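You operate a simulated robot arm through the tools that you are given. There is no shell and no other tool. Be economical: measure what you need, move in short steps, check, and stop when the job is done.

You are at the controls of a simulated robot arm. One attempt, no reset.

JOB
Fit the sprinkler head in the tee socket and run it at about 2 bar.
Fine: read the riser gauge; close the red pipe latch and swap the brown plug for the head before you open the orange valve wheel; the plug goes in the holder marked PLUG; the other latches stay shut; leave it running.

Only the result counts: the job must be done as asked and must still hold three seconds after the hand-in. Knocking over, shifting, dropping, spilling or breaking anything else fails it.

ROBOT AND FRAMES
A 7-joint arm with a two-finger parallel gripper on a trunk, on a base that drives. Base frame: it is fixed to the floor where the robot stands at the start and does not move with it; the origin is under the middle of the robot, x ahead of it, y to its left, z up. Readings come in cm, degrees, newtons and seconds.
With the tool pointing down near the work surface it reaches from about 30 to 76 cm from the robot's upright axis, wherever it stands. Its first joint turns from -166.0 to 166.0 degrees. Places, roughly: black pipe latch [-50, 110, 60]; holder marked PLUG [0, 80, 100]; orange valve wheel [50, -20, 90]; pink pipe latch [-10, 60, 60]; red pipe latch [50, 0, 60]; tee socket [0, 50, 60]; water riser [60, -20, 60]; white pipe latch [0, 40, 60]. Payload 3.91 kg.
The TCP is the grasp point between the finger pads, 3 cm short of the fingertips. In the tool frame z runs along the fingers and y along their closing line. Largest opening 11 cm; finger width 2, thickness 1; the body of the gripper, 4.8 by 11.2 cm, starts 5.5 cm behind the TCP.
Orientation is told as [roll, pitch, yaw] about the base's x, y, z axes, in that order, counted from this pose: with the fingers straight down and closing along the base's y, the tool's x points along the base's -x, its y along +y and its z along -z.

CONTROLS
- The arm moves only by the tool play_rows. Its argument "deltas" is text: rows parted by semicolons, each of 7 numbers parted by spaces: the shift along the base's x, y, z in mm, then the turn, a rotation vector about the base's x, y, z in rad, then the finger opening in mm, from 0 to 110. In form: tx ty tz ax ay az hand; .... A call has 1 to 8 rows; each row shifts and turns the commanded pose from where the row before left it. Each row takes 0.2 s and may step no farther than 5 cm and 8.6 degrees from the row before; otherwise, or with a gripper value out of range, the whole call is refused. Where a pose cannot be reached the arm comes as near as it can. A force on the tool above 90 N (or 10 N above the force at the start of the call, whichever is more), or a blocked arm, ends the call early, and 0.2 s more pass. The fingers move at their own pace (about 15.3 cm/s each) and stop on an object; they squeeze with about 24 N. The grip force told is the motor's: it shows also when the fingers shut on nothing. Time passes only in rows, and 0.2 s behind the last, so rows that do not move let the fingers close. It gives the time, the measured TCP pose, the force on the tool (base axes), the opening and the grip force at its end, in the units of the frame above (readings bear some noise), with the torque about the TCP (base axes, N m) and any sound that the robot's microphone picked up.
- Cameras (640 x 400 px; columns grow to the right, rows downward): "scene" is now at [-2.08, 18.98, 150.24]; the picture's right is [0.65, -0.76, 0.00], its down [-0.60, -0.52, -0.61] and it looks along [0.46, 0.39, -0.80] (base axes); focal length 214 px, centre (320, 200). "wrist" rides on the gripper at [7.7, 0.7, -11.4] in the tool frame; the picture's right is [-0.09, 1.00, 0.00], its down [-0.80, -0.07, -0.59] and it looks along [-0.59, -0.05, 0.80] (tool axes); focal length 270 px, centre (320, 200). There is no depth. A picture from a camera that has moved, and an enlarged one, comes with that camera's place and axes in the base frame and with its lens. The place of the scene camera against the robot may be out by one fixed shift of up to 1.8 cm in any direction.
- get_image(camera): a new picture of that camera. No time passes.
- lift_body(by): slides the trunk up (or, below 0, down) by that many cm; the arm and the scene camera ride with it, the base frame stays. It gives what a move gives, with no picture.
- steer(legs): drives the robot by 1 to 6 legs, each [ahead, turn to the left] in cm and degrees, along the robot's own axes; the way and the turn of a leg run together, so that a leg with both is an arc; at most 150 cm and 180 degrees a leg. The arm and the cameras ride along, it lands a little off, and it stops where it bumps. It gives what a move gives.
- turn_head(pan, tilt): turns the head with the scene camera to pan (to the left, within 155 degrees either way) and tilt (down, from -29 to 69), counted from straight ahead of the robot. It gives what a move gives.
- close_up(camera, box): a new picture of the part [left, top, right, bottom] of that camera's present view, enlarged. No time passes.
- job_done(): hands the job in; it is judged then, once.

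Work in short steps. Places have to be worked out from the pictures, the camera data and where the tool is seen: move nearer, look again, correct. Check each grasp and each placing, and mend what went wrong. You have 120 turns and 98 pictures in all, those below and enlarged ones among them. Open the gripper and draw the arm clear of the work before you hand the job in, unless the task says otherwise; then end with one line.

The tools are called after ">>>" by a JSON object that holds its "name" and its "arguments". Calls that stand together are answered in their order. play_rows: Moves the arm, as the interface text tells. Its arguments: {"type":"object","properties":{"deltas":{"type":"string"}},"required":["deltas"]} The other tools are called the same way: lift_body (by) slides the trunk up or down; steer (legs) drives the base; turn_head (pan, tilt) turns the head that bears the scene camera; get_image (camera) takes a picture; close_up (camera, box) takes an enlarged picture of a part of a camera's view; job_done () hands the job in.

At the start:

```text
time_s: 0.0
position: [22.85, 24.78, 136.07]
tool_rot: [0.0, 0.1, 0.0]
contact_force: [0.0, 0.3, 0.6]
ft_torque: [0.0, -0.01, 0.02]
width: 10.99
gripper_force: 0.0
trunk travel left (down, up): [-50.0, 11.0]
robot x, y, heading: [-0.03, 0.06, -0.1]
head pan, tilt: [40.7, 52.7]
```

scene: 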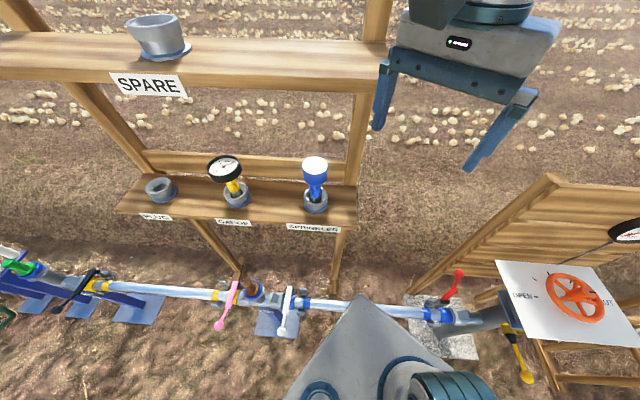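
wrist: 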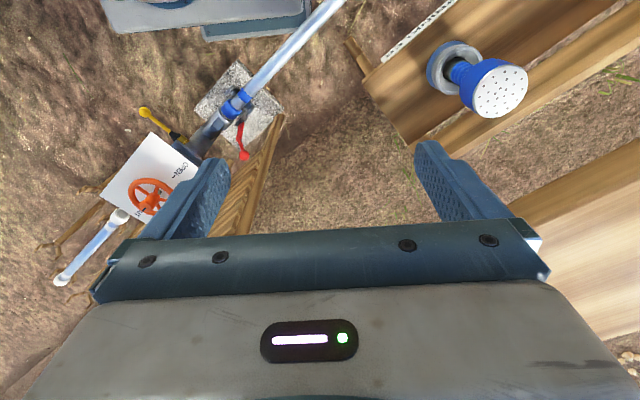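

The pipe runs diagonally in front of the robot: tee near (-2,55), red latch near (51,-6), and the shelf behind it. I'll enlarge the main parts.

>>> {"name": "close_up", "arguments": {"camera": "scene", "box": [200, 240, 340, 340]}}

>>> {"name": "close_up", "arguments": {"camera": "scene", "box": [400, 220, 640, 390]}}

>>> {"name": "close_up", "arguments": {"camera": "scene", "box": [120, 130, 360, 250]}}

>>> {"name": "close_up", "arguments": {"camera": "scene", "box": [0, 230, 200, 340]}}

```text
4.00 times, centred on (270, 290) of scene
camera zoom: at [-2.08, 18.98, 150.24], right [0.65, -0.76, 0.0], down [-0.6, -0.52, -0.61], along [0.46, 0.39, -0.8], focal length 858 px, centre (520, -160)
```

zoom: 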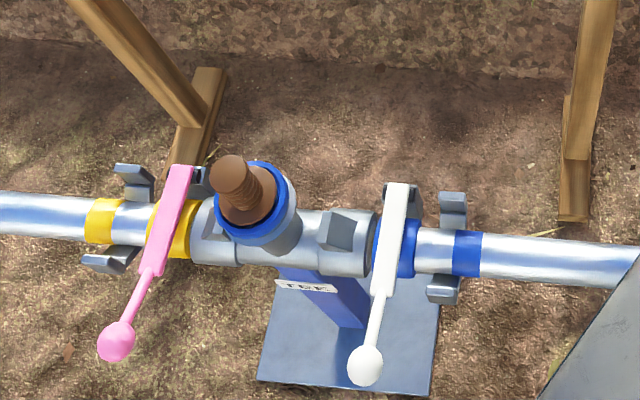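

```text
2.35 times, centred on (520, 305) of scene
camera zoom: at [-2.08, 18.98, 150.24], right [0.65, -0.76, 0.0], down [-0.6, -0.52, -0.61], along [0.46, 0.39, -0.8], focal length 505 px, centre (-151, -47)
```

zoom: 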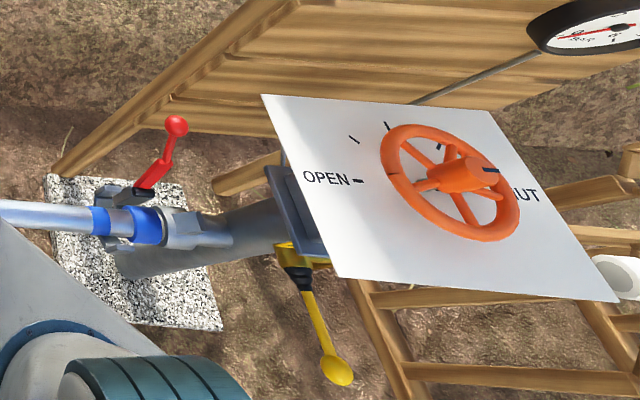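

```text
2.67 times, centred on (240, 190) of scene
camera zoom: at [-2.08, 18.98, 150.24], right [0.65, -0.76, 0.0], down [-0.6, -0.52, -0.61], along [0.46, 0.39, -0.8], focal length 572 px, centre (533, 227)
```

zoom: 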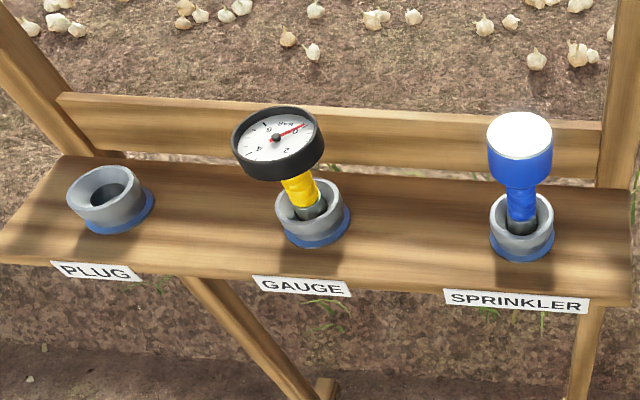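

```text
3.20 times, centred on (100, 285) of scene
camera zoom: at [-2.08, 18.98, 150.24], right [0.65, -0.76, 0.0], down [-0.6, -0.52, -0.61], along [0.46, 0.39, -0.8], focal length 686 px, centre (1024, -72)
```

zoom: 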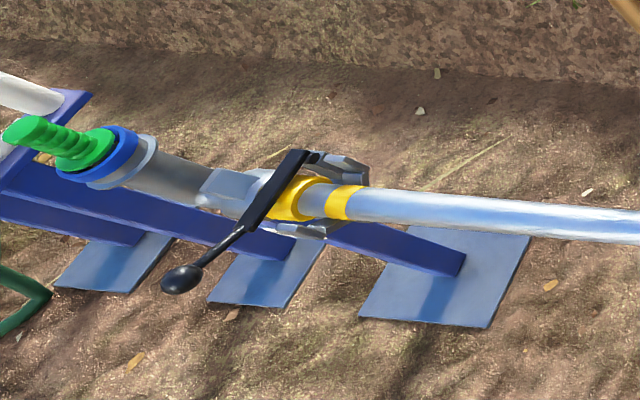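

I'll turn the head to see the riser gauge and wheel, then the shelf.

>>> {"name": "turn_head", "arguments": {"pan": -25, "tilt": 45}}

>>> {"name": "get_image", "arguments": {"camera": "scene"}}

>>> {"name": "turn_head", "arguments": {"pan": 50, "tilt": 15}}

>>> {"name": "get_image", "arguments": {"camera": "scene"}}

>>> {"name": "turn_head", "arguments": {"pan": 100, "tilt": 40}}

>>> {"name": "get_image", "arguments": {"camera": "scene"}}

```text
time_s: 1.4
position: [22.85, 24.75, 135.98]
tool_rot: [0.0, 0.0, 0.0]
contact_force: [0.2, 0.4, -0.3]
ft_torque: [0.0, 0.01, 0.02]
width: 10.98
gripper_force: 0.0
trunk travel left (down, up): [-50.0, 11.0]
robot x, y, heading: [0.13, 0.11, 0.0]
head pan, tilt: [-25.0, 45.0]
```

```text
91 pictures are left
camera scene: at [-0.35, 10.7, 151.29], right [-0.42, -0.91, 0.0], down [-0.64, 0.3, -0.71], along [0.64, -0.3, -0.71], focal length 214 px, centre (320, 200)
```

scene: 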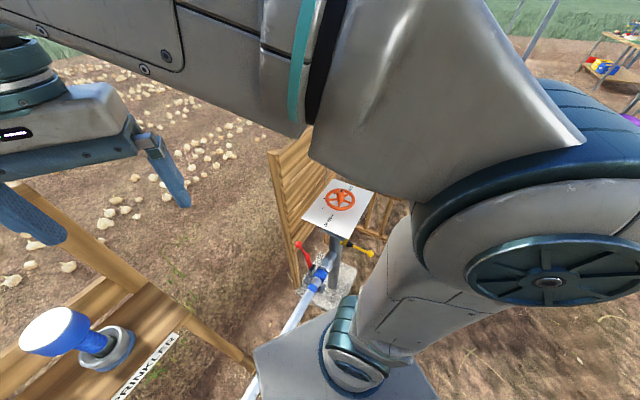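

```text
time_s: 2.8
position: [22.93, 24.69, 136.12]
tool_rot: [0.0, 0.0, 0.0]
contact_force: [-0.2, -1.0, -0.4]
ft_torque: [0.01, -0.02, -0.02]
width: 10.99
gripper_force: 0.1
trunk travel left (down, up): [-50.0, 11.0]
robot x, y, heading: [-0.1, 0.14, -0.2]
head pan, tilt: [50.0, 15.0]
```

```text
90 pictures are left
camera scene: at [-1.71, 21.28, 155.96], right [0.77, -0.64, 0.0], down [-0.17, -0.2, -0.97], along [0.62, 0.74, -0.26], focal length 214 px, centre (320, 200)
```

scene: 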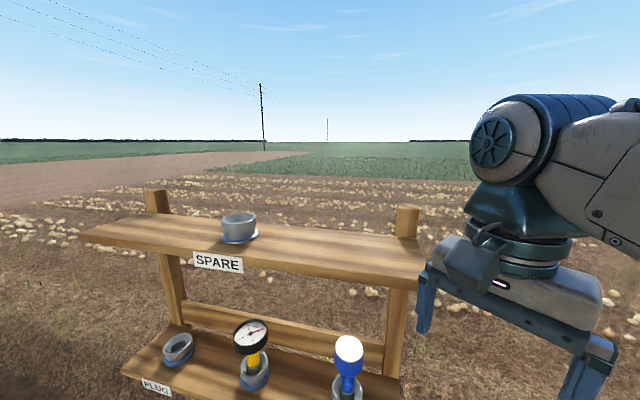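

```text
time_s: 4.0
position: [22.93, 24.71, 135.99]
tool_rot: [0.0, 0.1, -0.1]
contact_force: [0.0, -0.5, 0.3]
ft_torque: [-0.02, -0.02, -0.02]
width: 10.99
gripper_force: 0.0
trunk travel left (down, up): [-50.0, 11.0]
robot x, y, heading: [-0.07, 0.16, -0.2]
head pan, tilt: [100.0, 40.0]
```

```text
89 pictures are left
camera scene: at [-9.19, 22.5, 152.01], right [0.98, 0.17, 0.0], down [0.11, -0.63, -0.77], along [-0.13, 0.75, -0.64], focal length 214 px, centre (320, 200)
```

scene: 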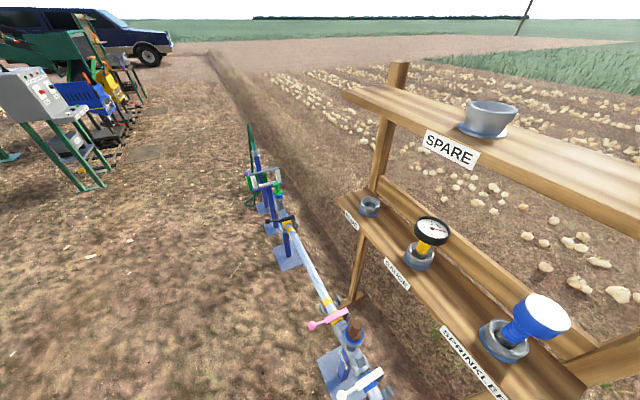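

The upper shelf (bottom around z≈136) lies right above the lower one, so shelf work needs a sideways tool. First the red latch: I move the arm right along the shelf direction and then lower the trunk.

>>> {"name": "play_rows", "arguments": {"deltas": "22 -40 0 0 0 0 110;22 -40 0 0 0 0 110;22 -40 0 0 0 0 110;22 -40 0 0 0 0 110;22 -40 0 0 0 0 110;22 -40 0 0 0 0 110;22 -40 0 0 0 0 110"}}

>>> {"name": "turn_head", "arguments": {"pan": -10, "tilt": 50}}

>>> {"name": "get_image", "arguments": {"camera": "scene"}}

>>> {"name": "get_image", "arguments": {"camera": "wrist"}}

```text
time_s: 5.6
position: [38.32, -3.48, 135.9]
tool_rot: [0.1, 0.0, 0.0]
contact_force: [0.3, -0.3, -0.9]
ft_torque: [0.0, -0.02, 0.04]
width: 11.04
gripper_force: 0.0
trunk travel left (down, up): [-50.0, 11.0]
robot x, y, heading: [0.02, -0.31, -0.0]
head pan, tilt: [100.0, 40.0]
```

```text
time_s: 7.5
position: [38.17, -3.35, 135.89]
tool_rot: [0.0, 0.0, 0.0]
contact_force: [-0.2, -0.2, 0.0]
ft_torque: [0.0, 0.03, 0.0]
width: 11.02
gripper_force: 0.0
trunk travel left (down, up): [-50.0, 11.0]
robot x, y, heading: [-0.06, 0.22, -0.1]
head pan, tilt: [-10.0, 50.0]
```

```text
88 pictures are left
camera scene: at [-0.13, 12.79, 150.6], right [-0.17, -0.98, 0.0], down [-0.75, 0.13, -0.64], along [0.63, -0.11, -0.77], focal length 214 px, centre (320, 200)
```

scene: 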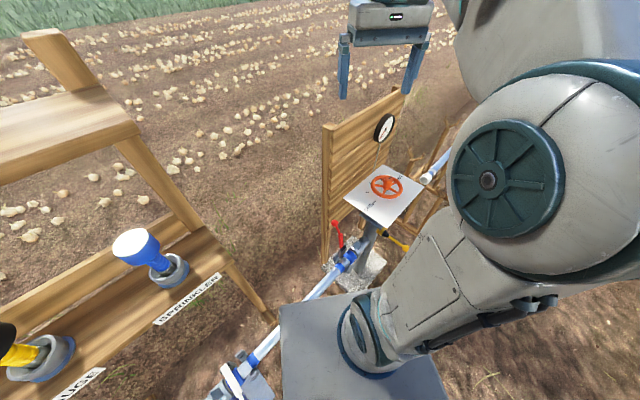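

```text
87 pictures are left
camera wrist: at [30.64, -2.65, 147.41], right [0.09, 1.0, 0.0], down [0.8, -0.07, 0.59], along [0.59, -0.05, -0.8], focal length 270 px, centre (320, 200)
```

wrist: 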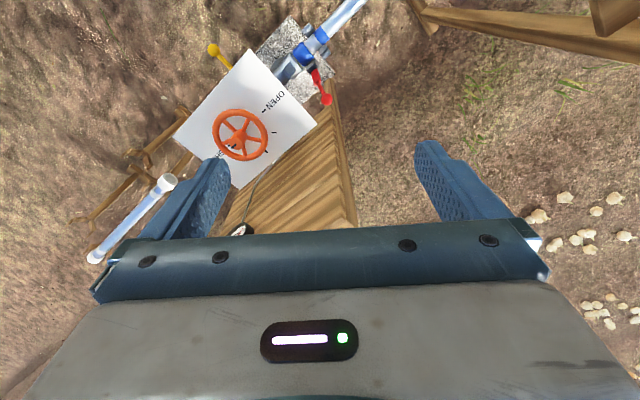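

I back up 15 cm for room, then lower the trunk in front of the latch and wheel.

>>> {"name": "steer", "arguments": {"legs": [[-15, 0]]}}

>>> {"name": "lift_body", "arguments": {"by": -35}}

>>> {"name": "get_image", "arguments": {"camera": "scene"}}

>>> {"name": "get_image", "arguments": {"camera": "wrist"}}

```text
time_s: 8.9
position: [23.11, -3.23, 136.05]
tool_rot: [0.0, -0.1, 0.0]
contact_force: [-0.1, -0.8, 0.6]
ft_torque: [-0.04, -0.06, 0.0]
width: 10.99
gripper_force: 0.0
trunk travel left (down, up): [-50.0, 11.0]
robot x, y, heading: [-15.02, 0.14, 0.3]
head pan, tilt: [-10.0, 50.0]
```

```text
time_s: 12.3
position: [23.29, -3.34, 100.82]
tool_rot: [0.0, -0.1, 0.1]
contact_force: [-0.6, 0.0, 0.0]
ft_torque: [-0.02, -0.01, 0.03]
width: 10.97
gripper_force: 0.0
trunk travel left (down, up): [-15.0, 46.0]
robot x, y, heading: [-15.24, -0.29, -0.0]
head pan, tilt: [-10.0, 50.0]
```

```text
86 pictures are left
camera scene: at [-15.17, 12.77, 115.6], right [-0.17, -0.98, 0.0], down [-0.75, 0.13, -0.64], along [0.63, -0.11, -0.77], focal length 214 px, centre (320, 200)
```

scene: 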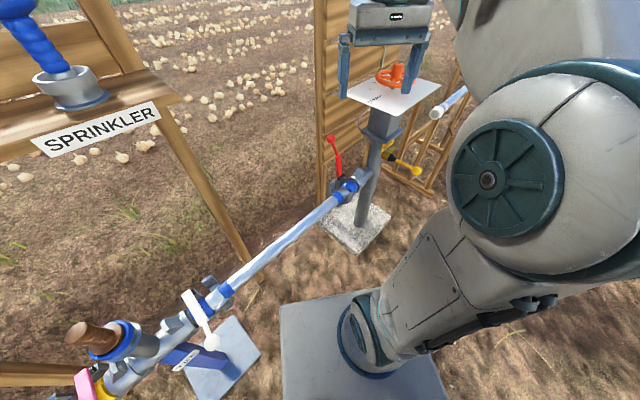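

```text
85 pictures are left
camera wrist: at [15.61, -2.67, 112.42], right [0.09, 1.0, 0.0], down [0.8, -0.07, 0.59], along [0.59, -0.05, -0.8], focal length 270 px, centre (320, 200)
```

wrist: 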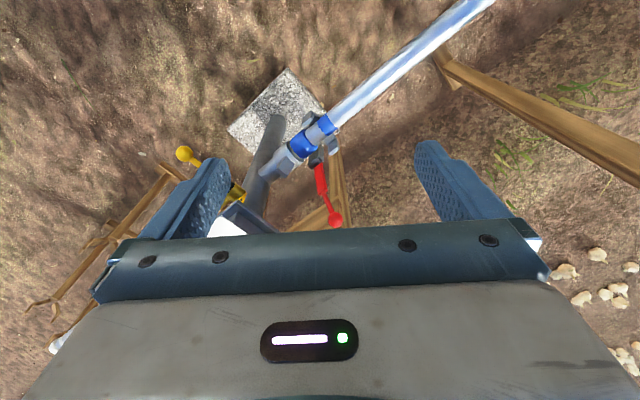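

>>> {"name": "close_up", "arguments": {"camera": "scene", "box": [280, 50, 480, 260]}}

>>> {"name": "close_up", "arguments": {"camera": "wrist", "box": [220, 80, 400, 240]}}

>>> {"name": "close_up", "arguments": {"camera": "scene", "box": [50, 260, 270, 400]}}

```text
1.90 times, centred on (380, 155) of scene
camera zoom: at [-15.17, 12.77, 115.6], right [-0.17, -0.98, 0.0], down [-0.75, 0.13, -0.64], along [0.63, -0.11, -0.77], focal length 408 px, centre (206, 286)
```

zoom: 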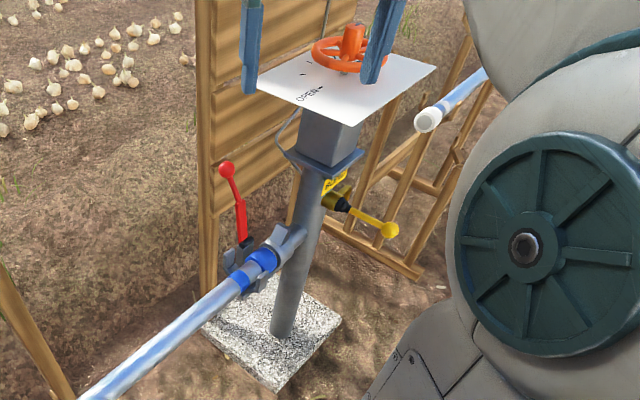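

```text
2.50 times, centred on (310, 160) of wrist
camera zoom: at [15.61, -2.67, 112.42], right [0.09, 1.0, 0.0], down [0.8, -0.07, 0.59], along [0.59, -0.05, -0.8], focal length 676 px, centre (345, 300)
```

zoom: 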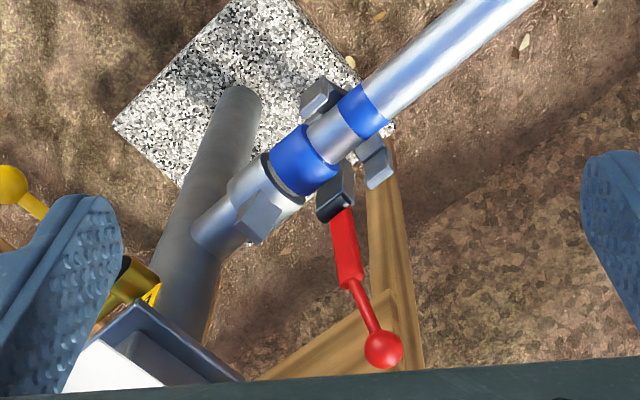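

```text
2.86 times, centred on (160, 330) of scene
camera zoom: at [-15.17, 12.77, 115.6], right [-0.17, -0.98, 0.0], down [-0.75, 0.13, -0.64], along [0.63, -0.11, -0.77], focal length 613 px, centre (777, -171)
```

zoom: 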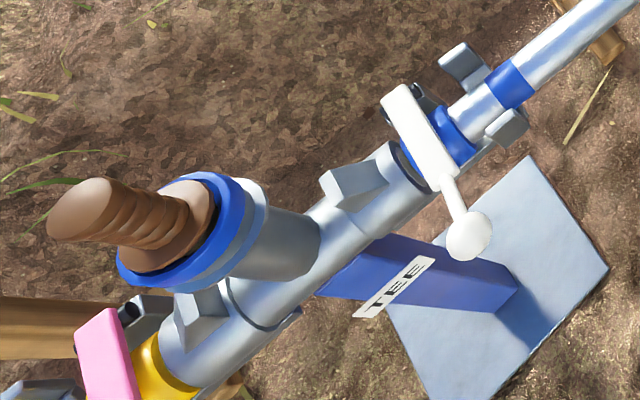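

Red lever: pivot ≈[45.5,-6,54], ball ≈[50.8,-2.6,71], standing up and slightly outward; it must flip over toward the robot. I use the closed fingers as a stick tilted 45° along the pipe, coming from the left (clear of the wheel plate).

>>> {"name": "play_rows", "arguments": {"deltas": "36 17 0 0 0 -0.1455 0;36 17 0 0 0 -0.1455 0;36 17 0 0 0 -0.1455 0;36 17 0 0 0 -0.1455 0;36 17 0 0 0 -0.1455 0;34 20 0 0 0 -0.1455 0"}}

>>> {"name": "play_rows", "arguments": {"deltas": "0 0 -39 -0.101 -0.084 0 0;0 0 -39 -0.101 -0.084 0 0;0 0 -39 -0.101 -0.084 0 0;0 0 -39 -0.101 -0.084 0 0;0 0 -39 -0.101 -0.084 0 0;0 0 -39 -0.101 -0.084 0 0"}}

>>> {"name": "get_image", "arguments": {"camera": "scene"}}

>>> {"name": "get_image", "arguments": {"camera": "wrist"}}

```text
time_s: 13.7
position: [39.87, 4.86, 101.91]
tool_rot: [0.7, -0.7, -42.6]
contact_force: [-0.1, 0.0, 0.2]
ft_torque: [0.0, 0.03, -0.01]
width: 0.0
gripper_force: 24.4
out of reach, approached as far as the arm can: row 5, 6
trunk travel left (down, up): [-15.0, 46.0]
robot x, y, heading: [-15.25, 0.13, -0.2]
head pan, tilt: [-10.0, 50.0]
```

```text
time_s: 15.1
position: [39.5, 5.01, 78.44]
tool_rot: [-7.2, -45.2, -38.9]
contact_force: [-0.6, 0.4, 0.0]
ft_torque: [0.04, 0.04, 0.0]
width: 0.0
gripper_force: 24.3
trunk travel left (down, up): [-15.0, 46.0]
robot x, y, heading: [-14.97, -0.07, 0.1]
head pan, tilt: [-10.0, 50.0]
```

```text
81 pictures are left
camera scene: at [-15.19, 12.76, 115.6], right [-0.17, -0.98, 0.0], down [-0.75, 0.13, -0.64], along [0.63, -0.11, -0.77], focal length 214 px, centre (320, 200)
```

scene: 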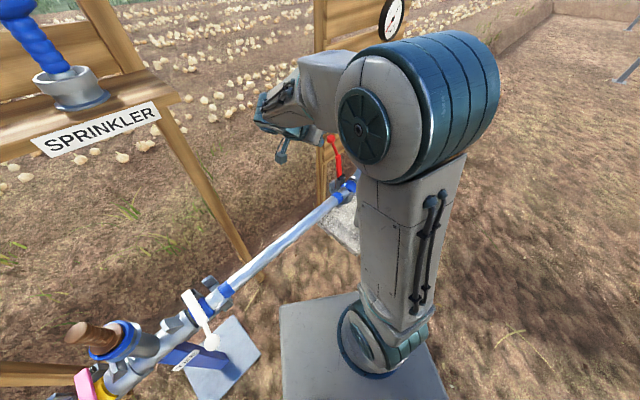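

```text
80 pictures are left
camera wrist: at [30.51, 14.98, 80.94], right [0.74, 0.67, -0.03], down [0.11, -0.08, 0.99], along [0.67, -0.73, -0.14], focal length 270 px, centre (320, 200)
```

wrist: 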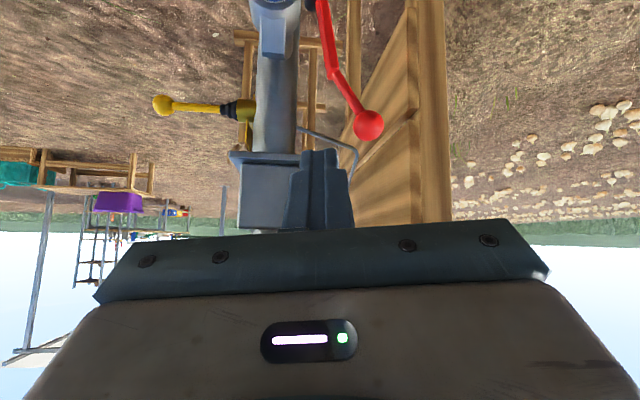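

Ball now triangulates to ≈[53.7,-2.6,68.3]; the arm was near its reach limit, so I drive forward 10 cm and look again.

>>> {"name": "steer", "arguments": {"legs": [[10, 0]]}}

>>> {"name": "get_image", "arguments": {"camera": "wrist"}}

>>> {"name": "get_image", "arguments": {"camera": "scene"}}

```text
time_s: 16.2
position: [49.75, 4.85, 78.39]
tool_rot: [-7.4, -45.3, -39.0]
contact_force: [0.9, -0.2, -0.1]
ft_torque: [-0.01, -0.04, 0.01]
width: 0.01
gripper_force: 23.9
trunk travel left (down, up): [-15.0, 46.0]
robot x, y, heading: [-4.63, -0.02, 0.0]
head pan, tilt: [-10.0, 50.0]
```

```text
79 pictures are left
camera wrist: at [40.66, 14.93, 80.98], right [0.74, 0.67, -0.03], down [0.11, -0.08, 0.99], along [0.66, -0.74, -0.14], focal length 270 px, centre (320, 200)
```

wrist: 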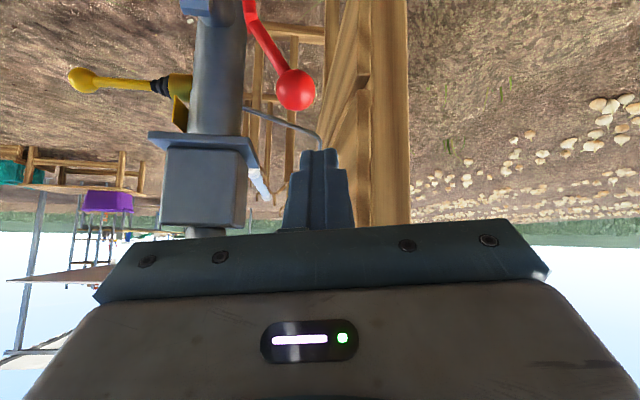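

```text
78 pictures are left
camera scene: at [-5.07, 12.78, 115.59], right [-0.17, -0.98, 0.0], down [-0.75, 0.13, -0.64], along [0.63, -0.11, -0.77], focal length 214 px, centre (320, 200)
```

scene: 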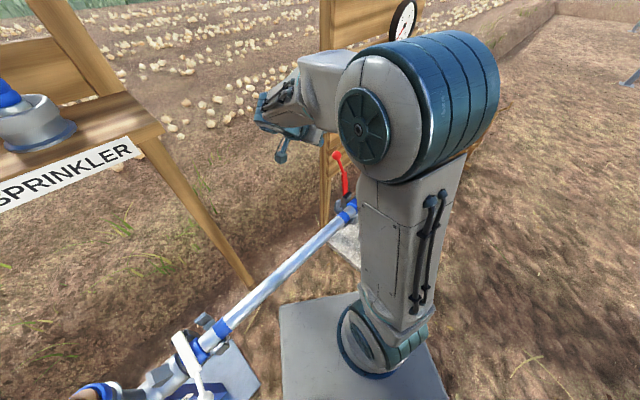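

Ball confirmed at ≈[53.6,-3,68.3]. I descend the closed fingers behind the lever on the far side.

>>> {"name": "play_rows", "arguments": {"deltas": "8 -2 -38 0 0 0 0;8 -4 -38 0 0 0 0;13 -14 -40 0 0 0 0;20 -27 -32 0 0 0 0"}}

>>> {"name": "get_image", "arguments": {"camera": "wrist"}}

>>> {"name": "close_up", "arguments": {"camera": "scene", "box": [240, 60, 440, 260]}}

```text
time_s: 17.2
position: [54.64, 0.24, 63.45]
tool_rot: [-7.2, -45.1, -39.0]
contact_force: [-1.7, 0.2, 1.0]
ft_torque: [0.0, -0.02, 0.01]
width: 0.01
gripper_force: 23.5
trunk travel left (down, up): [-15.0, 46.0]
robot x, y, heading: [-4.8, 0.21, 0.1]
head pan, tilt: [-10.0, 50.0]
```

```text
77 pictures are left
camera wrist: at [45.65, 10.21, 66.06], right [0.74, 0.67, -0.03], down [0.11, -0.08, 0.99], along [0.66, -0.74, -0.14], focal length 270 px, centre (320, 200)
```

wrist: 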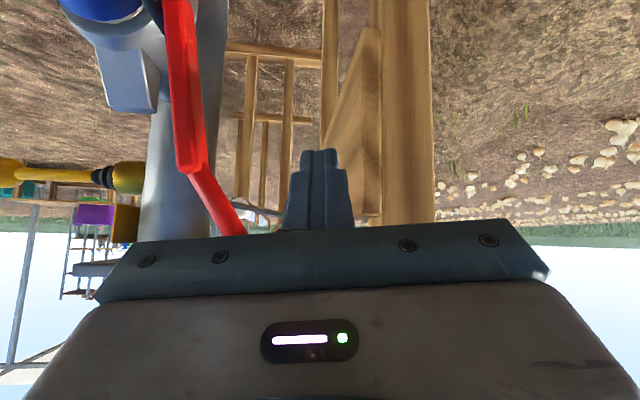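

```text
2.00 times, centred on (340, 160) of scene
camera zoom: at [-5.09, 12.78, 115.6], right [-0.17, -0.98, 0.0], down [-0.75, 0.13, -0.64], along [0.63, -0.11, -0.77], focal length 429 px, centre (280, 280)
```

zoom: 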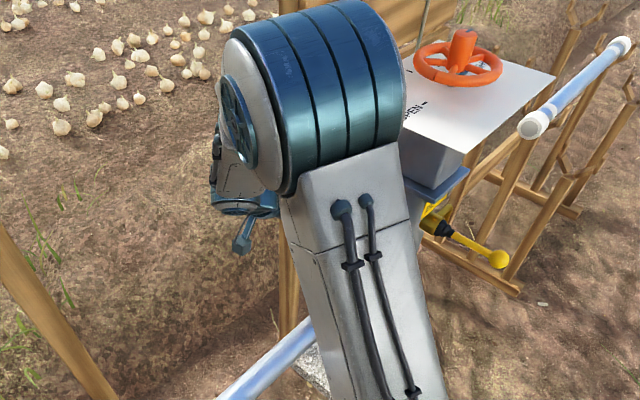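

The fingers are behind the lever. I push it toward the robot along its arc, up to just past vertical.

>>> {"name": "play_rows", "arguments": {"deltas": "-25 -20 1 0 0 0 0;-22 -18 18 0 0 0 0;-19 -16 8 0 0 0 0;-21 -17 2 0 0 0 0;-20 -16 -6 0 0 0 0"}}

>>> {"name": "get_image", "arguments": {"camera": "wrist"}}

```text
time_s: 18.4
position: [43.66, -8.66, 65.94]
tool_rot: [-7.3, -45.2, -39.0]
contact_force: [0.4, 0.2, -1.1]
ft_torque: [0.0, 0.0, 0.02]
width: 0.03
gripper_force: 24.0
trunk travel left (down, up): [-15.0, 46.0]
robot x, y, heading: [-4.85, 0.03, 0.3]
head pan, tilt: [-10.0, 50.0]
```

```text
75 pictures are left
camera wrist: at [34.79, 1.45, 68.44], right [0.74, 0.67, -0.03], down [0.11, -0.08, 0.99], along [0.66, -0.74, -0.14], focal length 270 px, centre (320, 200)
```

wrist: 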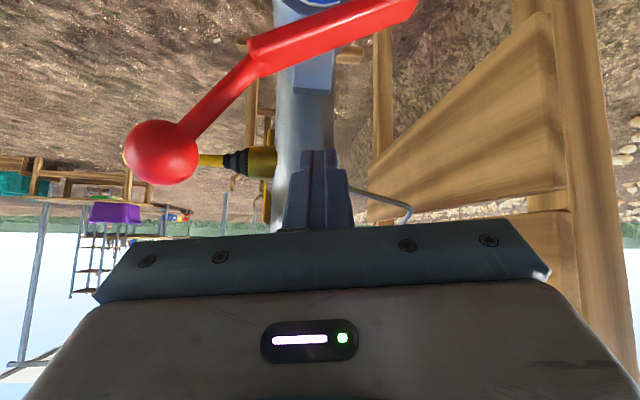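

The lever is over the top (≈150°). I now press it down from above on the near side.

>>> {"name": "play_rows", "arguments": {"deltas": "-31 -26 -15 0 0 0 0;-8 -6 -20 0 0 0 0;-8 -6 -20 0 0 0 0;-3 -3 -15 0 0 0 0"}}

>>> {"name": "get_image", "arguments": {"camera": "wrist"}}

```text
time_s: 19.4
position: [38.88, -12.57, 59.04]
tool_rot: [-7.2, -45.2, -39.1]
contact_force: [-0.3, -0.3, 0.6]
ft_torque: [0.0, 0.01, 0.01]
width: 0.0
gripper_force: 23.7
trunk travel left (down, up): [-15.0, 46.0]
robot x, y, heading: [-4.89, 0.05, -0.1]
head pan, tilt: [-10.0, 50.0]
```

```text
74 pictures are left
camera wrist: at [29.89, -2.61, 61.51], right [0.74, 0.67, -0.03], down [0.11, -0.08, 0.99], along [0.66, -0.74, -0.14], focal length 270 px, centre (320, 200)
```

wrist: 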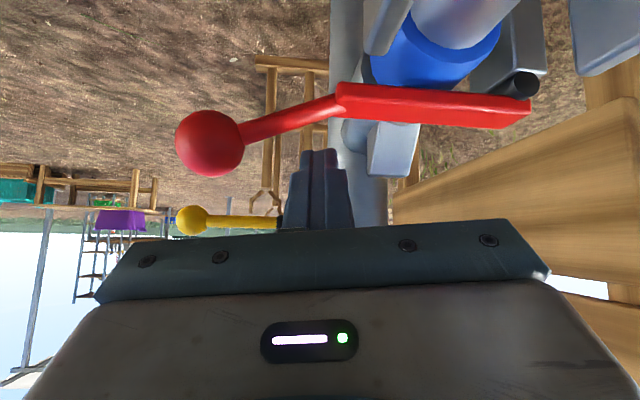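

The lever is almost down; I press further until I feel contact.

>>> {"name": "play_rows", "arguments": {"deltas": "-5 -4 -10 0 0 0 0;-3 -3 -10 0 0 0 0;0 0 -8 0 0 0 0"}}

>>> {"name": "get_image", "arguments": {"camera": "wrist"}}

```text
time_s: 20.2
position: [39.06, -13.49, 56.62]
tool_rot: [-7.1, -45.8, -39.2]
contact_force: [5.1, -4.8, 30.5]
ft_torque: [-0.15, 0.18, 0.04]
width: 0.0
gripper_force: 24.2
out of reach, approached as far as the arm can: row 1, 2
trunk travel left (down, up): [-15.0, 46.0]
robot x, y, heading: [-4.9, 0.07, 0.2]
head pan, tilt: [-10.0, 50.0]
```

```text
73 pictures are left
camera wrist: at [30.03, -3.4, 58.95], right [0.74, 0.67, -0.02], down [0.1, -0.08, 0.99], along [0.66, -0.74, -0.13], focal length 270 px, centre (320, 200)
```

wrist: 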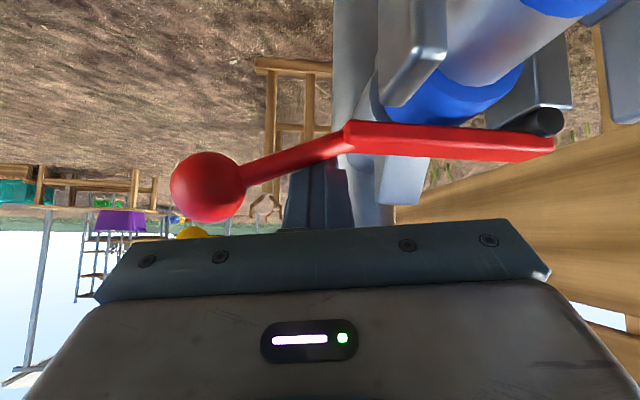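

Contact at 30 N, with the bar lying nearly flat on the coupling. I press a little harder to make sure it snaps shut.

>>> {"name": "play_rows", "arguments": {"deltas": "0 0 -8 0 0 0 0;0 0 -8 0 0 0 0"}}

>>> {"name": "get_image", "arguments": {"camera": "wrist"}}

```text
time_s: 20.7
position: [39.22, -13.5, 56.48]
tool_rot: [-6.9, -47.1, -39.3]
contact_force: [-23.9, 17.6, 58.5]
ft_torque: [-0.2, 1.0, -0.42]
width: 0.0
gripper_force: 23.9
trunk travel left (down, up): [-15.0, 46.0]
robot x, y, heading: [-4.84, -0.07, -0.1]
head pan, tilt: [-10.0, 50.0]
stopped in row 2: the force on the tool passed its limit at 101 N (the readings are from after the stop); the commanded pose is now the measured one
```

```text
72 pictures are left
camera wrist: at [30.08, -3.35, 58.52], right [0.74, 0.67, -0.02], down [0.08, -0.07, 0.99], along [0.67, -0.74, -0.1], focal length 270 px, centre (320, 200)
```

wrist: 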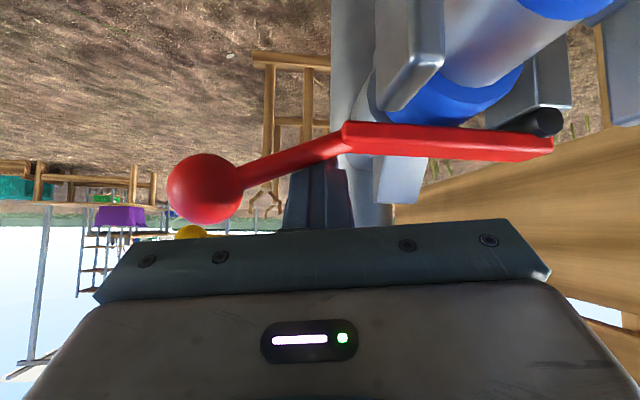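

The lever is at a hard stop with the bar horizontal. I retreat up and left and check the latch against the closed white one.

>>> {"name": "play_rows", "arguments": {"deltas": "-15 18 22 0 0 0 0;-25 30 25 0 0 0 0;-25 30 25 0 0 0 0;0 0 40 0 0 0 0;0 0 40 0 0 0 0"}}

>>> {"name": "get_image", "arguments": {"camera": "wrist"}}

>>> {"name": "turn_head", "arguments": {"pan": 25, "tilt": 55}}

>>> {"name": "get_image", "arguments": {"camera": "scene"}}

```text
time_s: 21.9
position: [37.46, -5.25, 72.01]
tool_rot: [-7.1, -46.4, -39.2]
contact_force: [0.0, -0.3, -0.5]
ft_torque: [0.01, 0.0, -0.03]
width: 0.0
gripper_force: 24.1
out of reach, approached as far as the arm can: row 1, 2, 3
trunk travel left (down, up): [-15.0, 46.0]
robot x, y, heading: [-4.7, 0.26, -0.3]
head pan, tilt: [-10.0, 50.0]
```

```text
71 pictures are left
camera wrist: at [28.44, 4.83, 74.23], right [0.74, 0.67, -0.02], down [0.09, -0.07, 0.99], along [0.67, -0.74, -0.12], focal length 270 px, centre (320, 200)
```

wrist: 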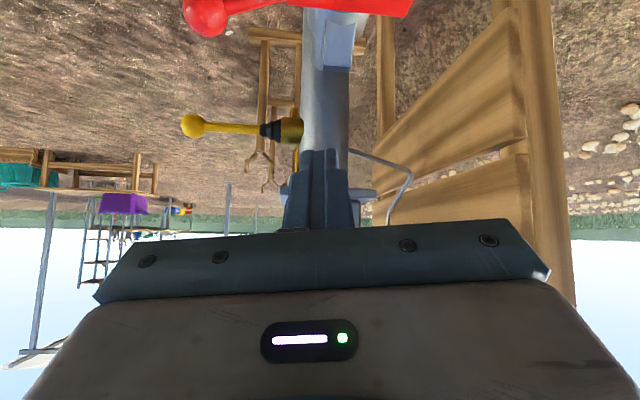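

```text
time_s: 22.9
position: [37.43, -5.21, 71.91]
tool_rot: [-7.0, -46.4, -39.2]
contact_force: [-0.4, -0.4, -0.3]
ft_torque: [-0.01, 0.01, 0.04]
width: 0.0
gripper_force: 24.0
trunk travel left (down, up): [-15.0, 46.0]
robot x, y, heading: [-4.62, -0.06, 0.1]
head pan, tilt: [25.0, 55.0]
```

```text
70 pictures are left
camera scene: at [-6.12, 17.15, 114.94], right [0.42, -0.91, 0.0], down [-0.74, -0.35, -0.57], along [0.52, 0.24, -0.82], focal length 214 px, centre (320, 200)
```

scene: 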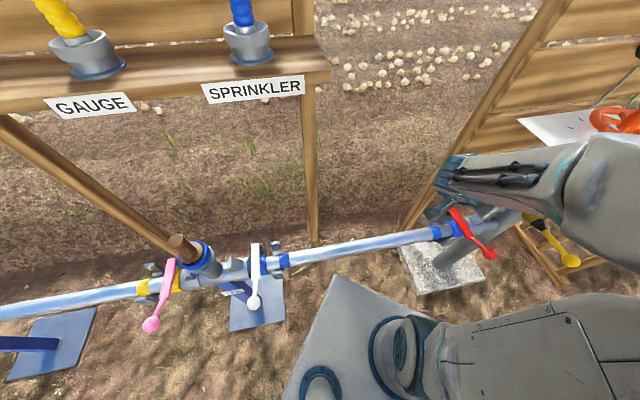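

Red latch now matches the closed white and pink ones. Next I back off, raise the trunk, and reposition the robot to face the tee and shelf squarely.

>>> {"name": "steer", "arguments": {"legs": [[-15, 0]]}}

>>> {"name": "lift_body", "arguments": {"by": 30}}

>>> {"name": "turn_head", "arguments": {"pan": 30, "tilt": 55}}

>>> {"name": "get_image", "arguments": {"camera": "scene"}}

```text
time_s: 24.3
position: [22.58, -5.2, 71.99]
tool_rot: [-7.1, -46.5, -39.2]
contact_force: [0.2, -0.3, 0.1]
ft_torque: [-0.01, 0.04, -0.01]
width: 0.0
gripper_force: 23.8
trunk travel left (down, up): [-15.0, 46.0]
robot x, y, heading: [-19.98, 0.24, -0.3]
head pan, tilt: [25.0, 55.0]
```

```text
time_s: 27.3
position: [22.56, -5.2, 102.1]
tool_rot: [-7.1, -46.3, -39.1]
contact_force: [-0.1, -0.5, -0.3]
ft_torque: [0.01, 0.0, 0.03]
width: 0.01
gripper_force: 24.2
trunk travel left (down, up): [-45.0, 16.0]
robot x, y, heading: [-20.04, 0.15, 0.1]
head pan, tilt: [25.0, 55.0]
```

```text
time_s: 27.9
position: [22.57, -5.26, 102.05]
tool_rot: [-7.2, -46.4, -39.2]
contact_force: [0.2, 0.3, 0.4]
ft_torque: [-0.02, 0.0, 0.0]
width: 0.0
gripper_force: 23.8
trunk travel left (down, up): [-45.0, 16.0]
robot x, y, heading: [-19.72, 0.15, 0.0]
head pan, tilt: [30.0, 55.0]
```

```text
69 pictures are left
camera scene: at [-21.32, 17.71, 144.94], right [0.5, -0.87, 0.0], down [-0.71, -0.41, -0.57], along [0.5, 0.29, -0.82], focal length 214 px, centre (320, 200)
```

scene: 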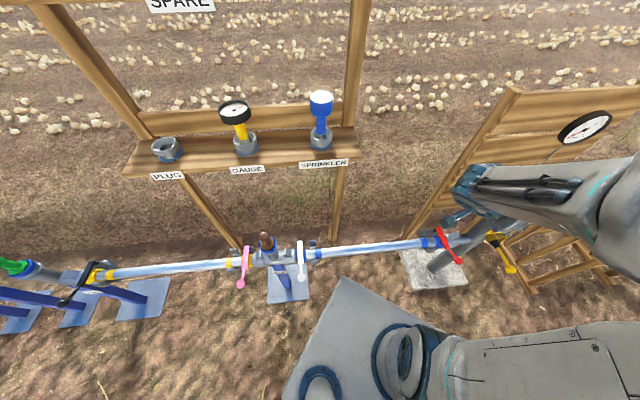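

Driving: turn right 65°, back 28 cm, turn left to face the tee/shelf.

>>> {"name": "steer", "arguments": {"legs": [[0, -65], [-28, 0], [0, 104.7]]}}

>>> {"name": "turn_head", "arguments": {"pan": 0, "tilt": 45}}

>>> {"name": "get_image", "arguments": {"camera": "scene"}}

```text
time_s: 37.1
position: [4.76, 47.97, 101.98]
tool_rot: [-7.1, -46.4, -0.3]
contact_force: [-0.2, 1.2, 1.0]
ft_torque: [-0.02, 0.01, 0.01]
width: 0.03
gripper_force: 24.2
trunk travel left (down, up): [-45.0, 16.0]
robot x, y, heading: [-31.79, 25.29, 38.8]
head pan, tilt: [30.0, 55.0]
```

```text
time_s: 38.0
position: [4.73, 47.87, 102.13]
tool_rot: [-7.2, -46.4, -0.3]
contact_force: [0.0, 0.3, -1.0]
ft_torque: [0.01, -0.01, 0.01]
width: 0.0
gripper_force: 23.5
trunk travel left (down, up): [-45.0, 16.0]
robot x, y, heading: [-31.66, 25.36, 38.8]
head pan, tilt: [0.0, 45.0]
```

```text
68 pictures are left
camera scene: at [-40.7, 36.46, 146.28], right [0.63, -0.78, 0.0], down [-0.55, -0.44, -0.71], along [0.55, 0.44, -0.71], focal length 214 px, centre (320, 200)
```

scene: 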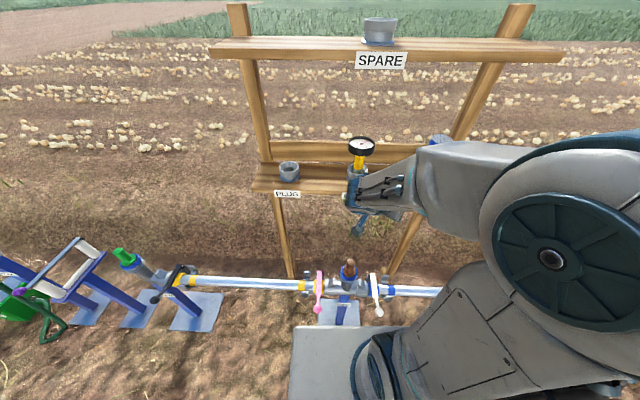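

The gripper is close to the shelf front; I draw it back while turning the tool to point squarely at the shelf (closing along the pipe direction).

>>> {"name": "play_rows", "arguments": {"deltas": "-20 -16 0 0 0 0.14 0;-20 -16 0 0 0 0.14 0;-20 -16 0 0 0 0.14 0;-15 -12 0 0 0 0.14 0;0 0 0 0 0 0.14 60;0 0 0 0.069 -0.083 0 110;0 0 0 0.069 -0.083 0 110;0 0 0 0.11 -0.05 0.114 110"}}

>>> {"name": "get_image", "arguments": {"camera": "wrist"}}

>>> {"name": "get_image", "arguments": {"camera": "scene"}}

```text
refused: row 8 steps farther than a row can; nothing moved
```

```text
67 pictures are left
camera wrist: at [-8.63, 50.0, 104.22], right [0.16, 0.99, -0.02], down [0.12, 0.0, 0.99], along [0.98, -0.16, -0.12], focal length 270 px, centre (320, 200)
```

wrist: 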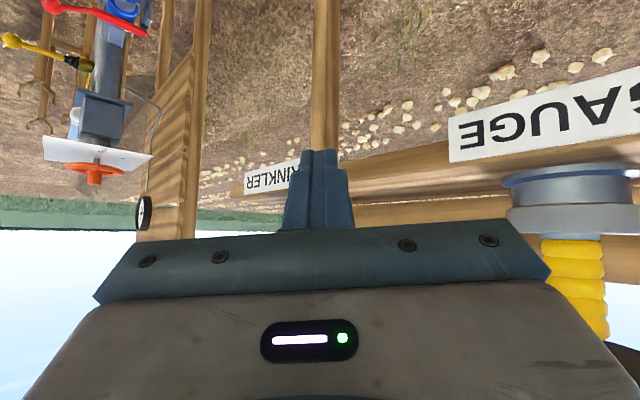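

```text
66 pictures are left
camera scene: at [-40.7, 36.46, 146.28], right [0.63, -0.78, 0.0], down [-0.55, -0.44, -0.71], along [0.55, 0.44, -0.71], focal length 214 px, centre (320, 200)
```

scene: 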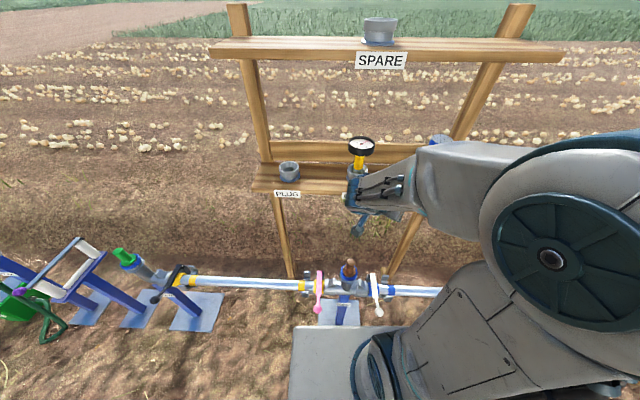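

Nothing moved; the gauge is very near, so I first retreat straight back, then turn.

>>> {"name": "play_rows", "arguments": {"deltas": "-31 -26 0 0 0 0 0;-31 -26 0 0 0 0 0;-14 -12 0 0 0 0.14 0;0 0 0 0 0 0.14 0;0 0 0 0 0 0.14 0;0 0 0 0 0 0.14 0;0 0 0 0 0 0.14 0"}}

>>> {"name": "play_rows", "arguments": {"deltas": "0 0 0 0.069 -0.083 0 60;0 0 0 0.069 -0.083 0 110;0 0 0 0.069 -0.083 0 110;0 0 0 0.041 0.034 0.114 110"}}

>>> {"name": "get_image", "arguments": {"camera": "wrist"}}

>>> {"name": "get_image", "arguments": {"camera": "scene"}}

```text
time_s: 39.6
position: [1.2, 46.68, 108.13]
tool_rot: [-7.0, -46.3, 39.7]
contact_force: [-0.1, -0.6, 0.0]
ft_torque: [-0.04, 0.0, 0.0]
width: 0.0
gripper_force: 24.0
out of reach, approached as far as the arm can: row 2, 3, 4, 5, 6
trunk travel left (down, up): [-45.0, 16.0]
robot x, y, heading: [-31.68, 25.19, 38.9]
head pan, tilt: [0.0, 45.0]
```

```text
time_s: 40.6
position: [4.32, 48.85, 113.13]
tool_rot: [0.0, -64.9, 39.9]
contact_force: [-0.2, 1.1, 0.0]
ft_torque: [-0.04, -0.06, -0.01]
width: 10.98
gripper_force: 0.1
out of reach, approached as far as the arm can: row 1, 2, 3
trunk travel left (down, up): [-45.0, 16.0]
robot x, y, heading: [-31.74, 25.26, 38.7]
head pan, tilt: [0.0, 45.0]
```

```text
65 pictures are left
camera wrist: at [-6.45, 40.56, 110.92], right [-0.61, 0.79, 0.08], down [-0.11, -0.18, 0.98], along [0.78, 0.59, 0.2], focal length 270 px, centre (320, 200)
```

wrist: 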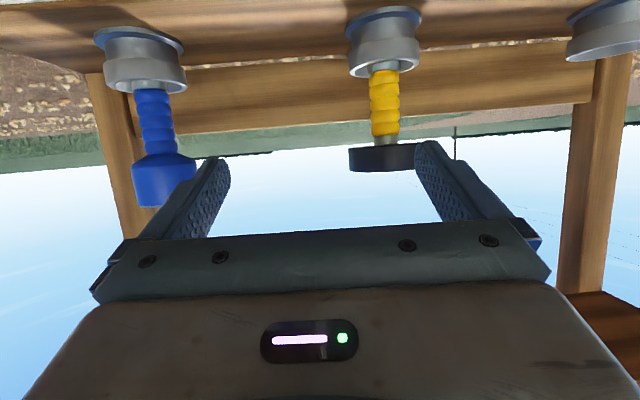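

```text
64 pictures are left
camera scene: at [-40.69, 36.36, 146.3], right [0.63, -0.78, 0.0], down [-0.55, -0.44, -0.71], along [0.55, 0.44, -0.71], focal length 214 px, centre (320, 200)
```

scene: 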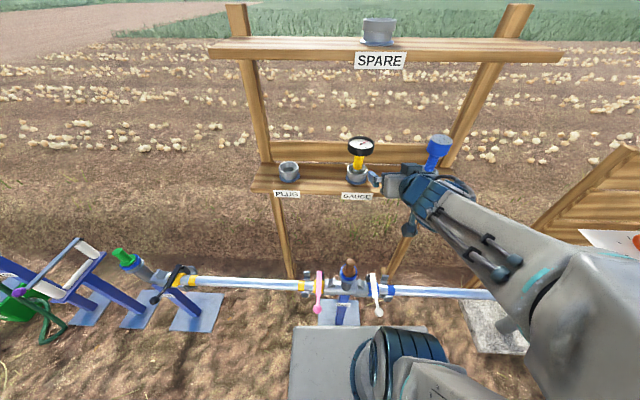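

Orientation is now right, but the arm can't fold closer; I back the robot up 16 cm for working room.

>>> {"name": "steer", "arguments": {"legs": [[-16, 0]]}}

>>> {"name": "turn_head", "arguments": {"pan": 0, "tilt": 45}}

>>> {"name": "get_image", "arguments": {"camera": "wrist"}}

>>> {"name": "get_image", "arguments": {"camera": "scene"}}

```text
time_s: 42.1
position: [-8.16, 38.78, 113.0]
tool_rot: [0.1, -64.9, 39.8]
contact_force: [-0.3, -0.4, 0.3]
ft_torque: [0.04, -0.01, -0.01]
width: 11.01
gripper_force: 0.0
trunk travel left (down, up): [-45.0, 16.0]
robot x, y, heading: [-44.28, 15.39, 38.7]
head pan, tilt: [0.0, 45.0]
```

```text
time_s: 42.7
position: [-7.98, 38.84, 112.99]
tool_rot: [0.1, -64.9, 39.8]
contact_force: [-0.4, 0.6, -0.8]
ft_torque: [-0.01, -0.02, -0.01]
width: 11.01
gripper_force: 0.0
trunk travel left (down, up): [-45.0, 16.0]
robot x, y, heading: [-43.72, 15.38, 39.0]
head pan, tilt: [0.0, 45.0]
```

```text
63 pictures are left
camera wrist: at [-18.91, 30.55, 110.91], right [-0.61, 0.79, 0.08], down [-0.11, -0.18, 0.98], along [0.79, 0.59, 0.19], focal length 270 px, centre (320, 200)
```

wrist: 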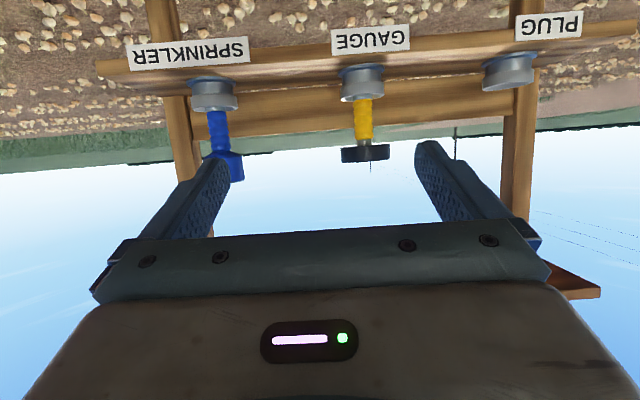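

```text
62 pictures are left
camera scene: at [-53.15, 26.4, 146.29], right [0.63, -0.78, 0.0], down [-0.55, -0.44, -0.71], along [0.55, 0.44, -0.71], focal length 214 px, centre (320, 200)
```

scene: 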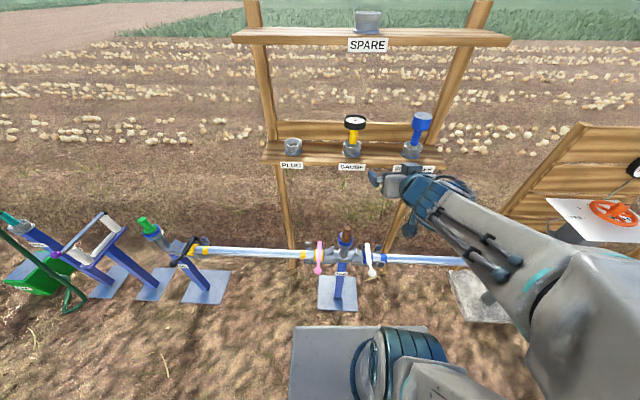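

From two wrist views the holder rims are: sprinkler ≈[23.9,44.4,104], gauge ≈[10.2,61.7,104], plug ≈[-3,79.3,104]. Now I lower the trunk to look at the tee plug.

>>> {"name": "lift_body", "arguments": {"by": -36}}

>>> {"name": "get_image", "arguments": {"camera": "wrist"}}

>>> {"name": "get_image", "arguments": {"camera": "scene"}}

```text
time_s: 46.4
position: [-8.56, 38.5, 85.5]
tool_rot: [2.1, -59.5, 37.8]
contact_force: [0.5, 0.1, 0.1]
ft_torque: [0.01, 0.01, 0.03]
width: 10.98
gripper_force: 0.1
trunk travel left (down, up): [-20.2, 40.8]
robot x, y, heading: [-43.74, 15.43, 39.0]
head pan, tilt: [0.0, 45.0]
stopped: the arm was blocked; the commanded pose is now the measured one
```

```text
61 pictures are left
camera wrist: at [-19.6, 30.2, 84.66], right [-0.6, 0.79, 0.09], down [-0.02, -0.14, 0.99], along [0.8, 0.59, 0.1], focal length 270 px, centre (320, 200)
```

wrist: 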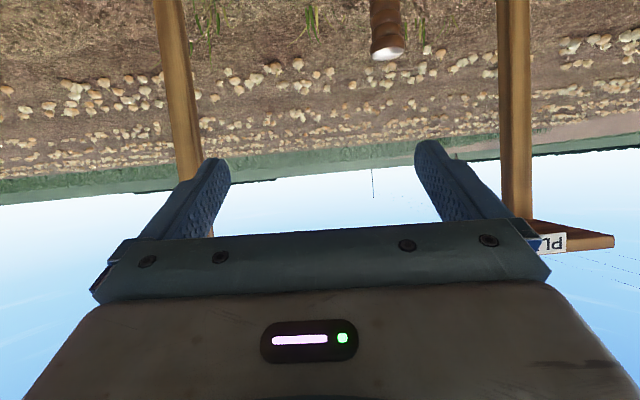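

```text
60 pictures are left
camera scene: at [-53.15, 26.39, 122.8], right [0.63, -0.78, 0.0], down [-0.55, -0.44, -0.71], along [0.55, 0.44, -0.71], focal length 214 px, centre (320, 200)
```

scene: 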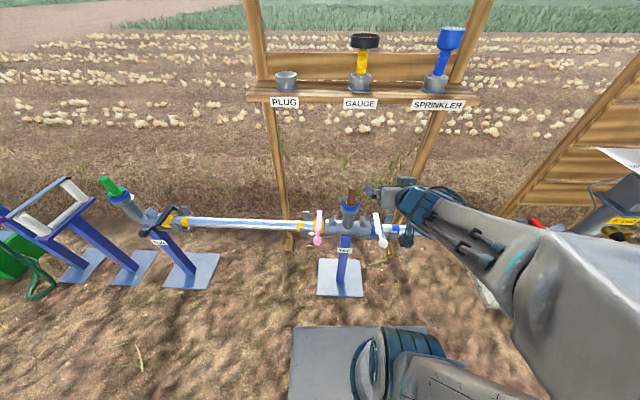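

The arm got blocked during the descent; I look right toward the elbow to see against what.

>>> {"name": "turn_head", "arguments": {"pan": -40, "tilt": 50}}

>>> {"name": "get_image", "arguments": {"camera": "scene"}}

```text
time_s: 47.4
position: [-8.46, 38.41, 85.02]
tool_rot: [2.2, -59.1, 37.7]
contact_force: [-0.1, 0.3, 0.1]
ft_torque: [0.03, -0.01, 0.05]
width: 11.0
gripper_force: 0.0
trunk travel left (down, up): [-20.2, 40.8]
robot x, y, heading: [-44.36, 15.58, 38.8]
head pan, tilt: [-40.0, 50.0]
```

```text
59 pictures are left
camera scene: at [-51.78, 21.15, 121.91], right [-0.02, -1.0, 0.0], down [-0.77, 0.01, -0.64], along [0.64, -0.01, -0.77], focal length 214 px, centre (320, 200)
```

scene: 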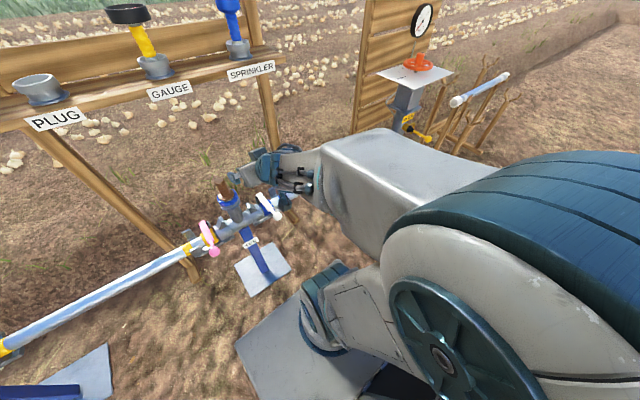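

>>> {"name": "turn_head", "arguments": {"pan": -85, "tilt": 55}}

>>> {"name": "get_image", "arguments": {"camera": "scene"}}

```text
time_s: 48.6
position: [-8.61, 38.74, 84.41]
tool_rot: [2.5, -58.7, 37.7]
contact_force: [-0.4, -0.8, -0.1]
ft_torque: [0.03, -0.01, -0.01]
width: 11.02
gripper_force: 0.0
trunk travel left (down, up): [-20.2, 40.8]
robot x, y, heading: [-43.93, 15.38, 38.9]
head pan, tilt: [-85.0, 55.0]
```

```text
58 pictures are left
camera scene: at [-54.47, 16.11, 120.76], right [-0.72, -0.69, 0.0], down [-0.57, 0.59, -0.57], along [0.4, -0.41, -0.82], focal length 214 px, centre (320, 200)
```

scene: 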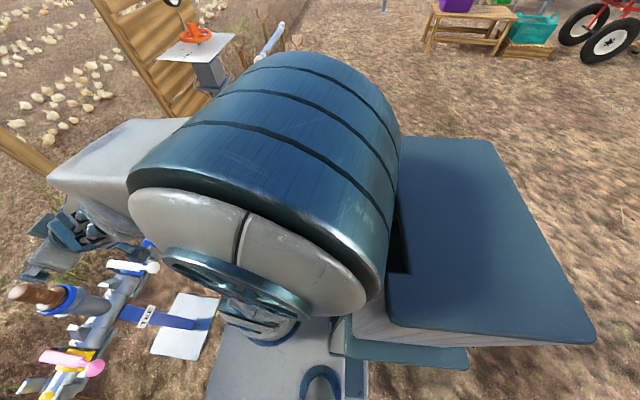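

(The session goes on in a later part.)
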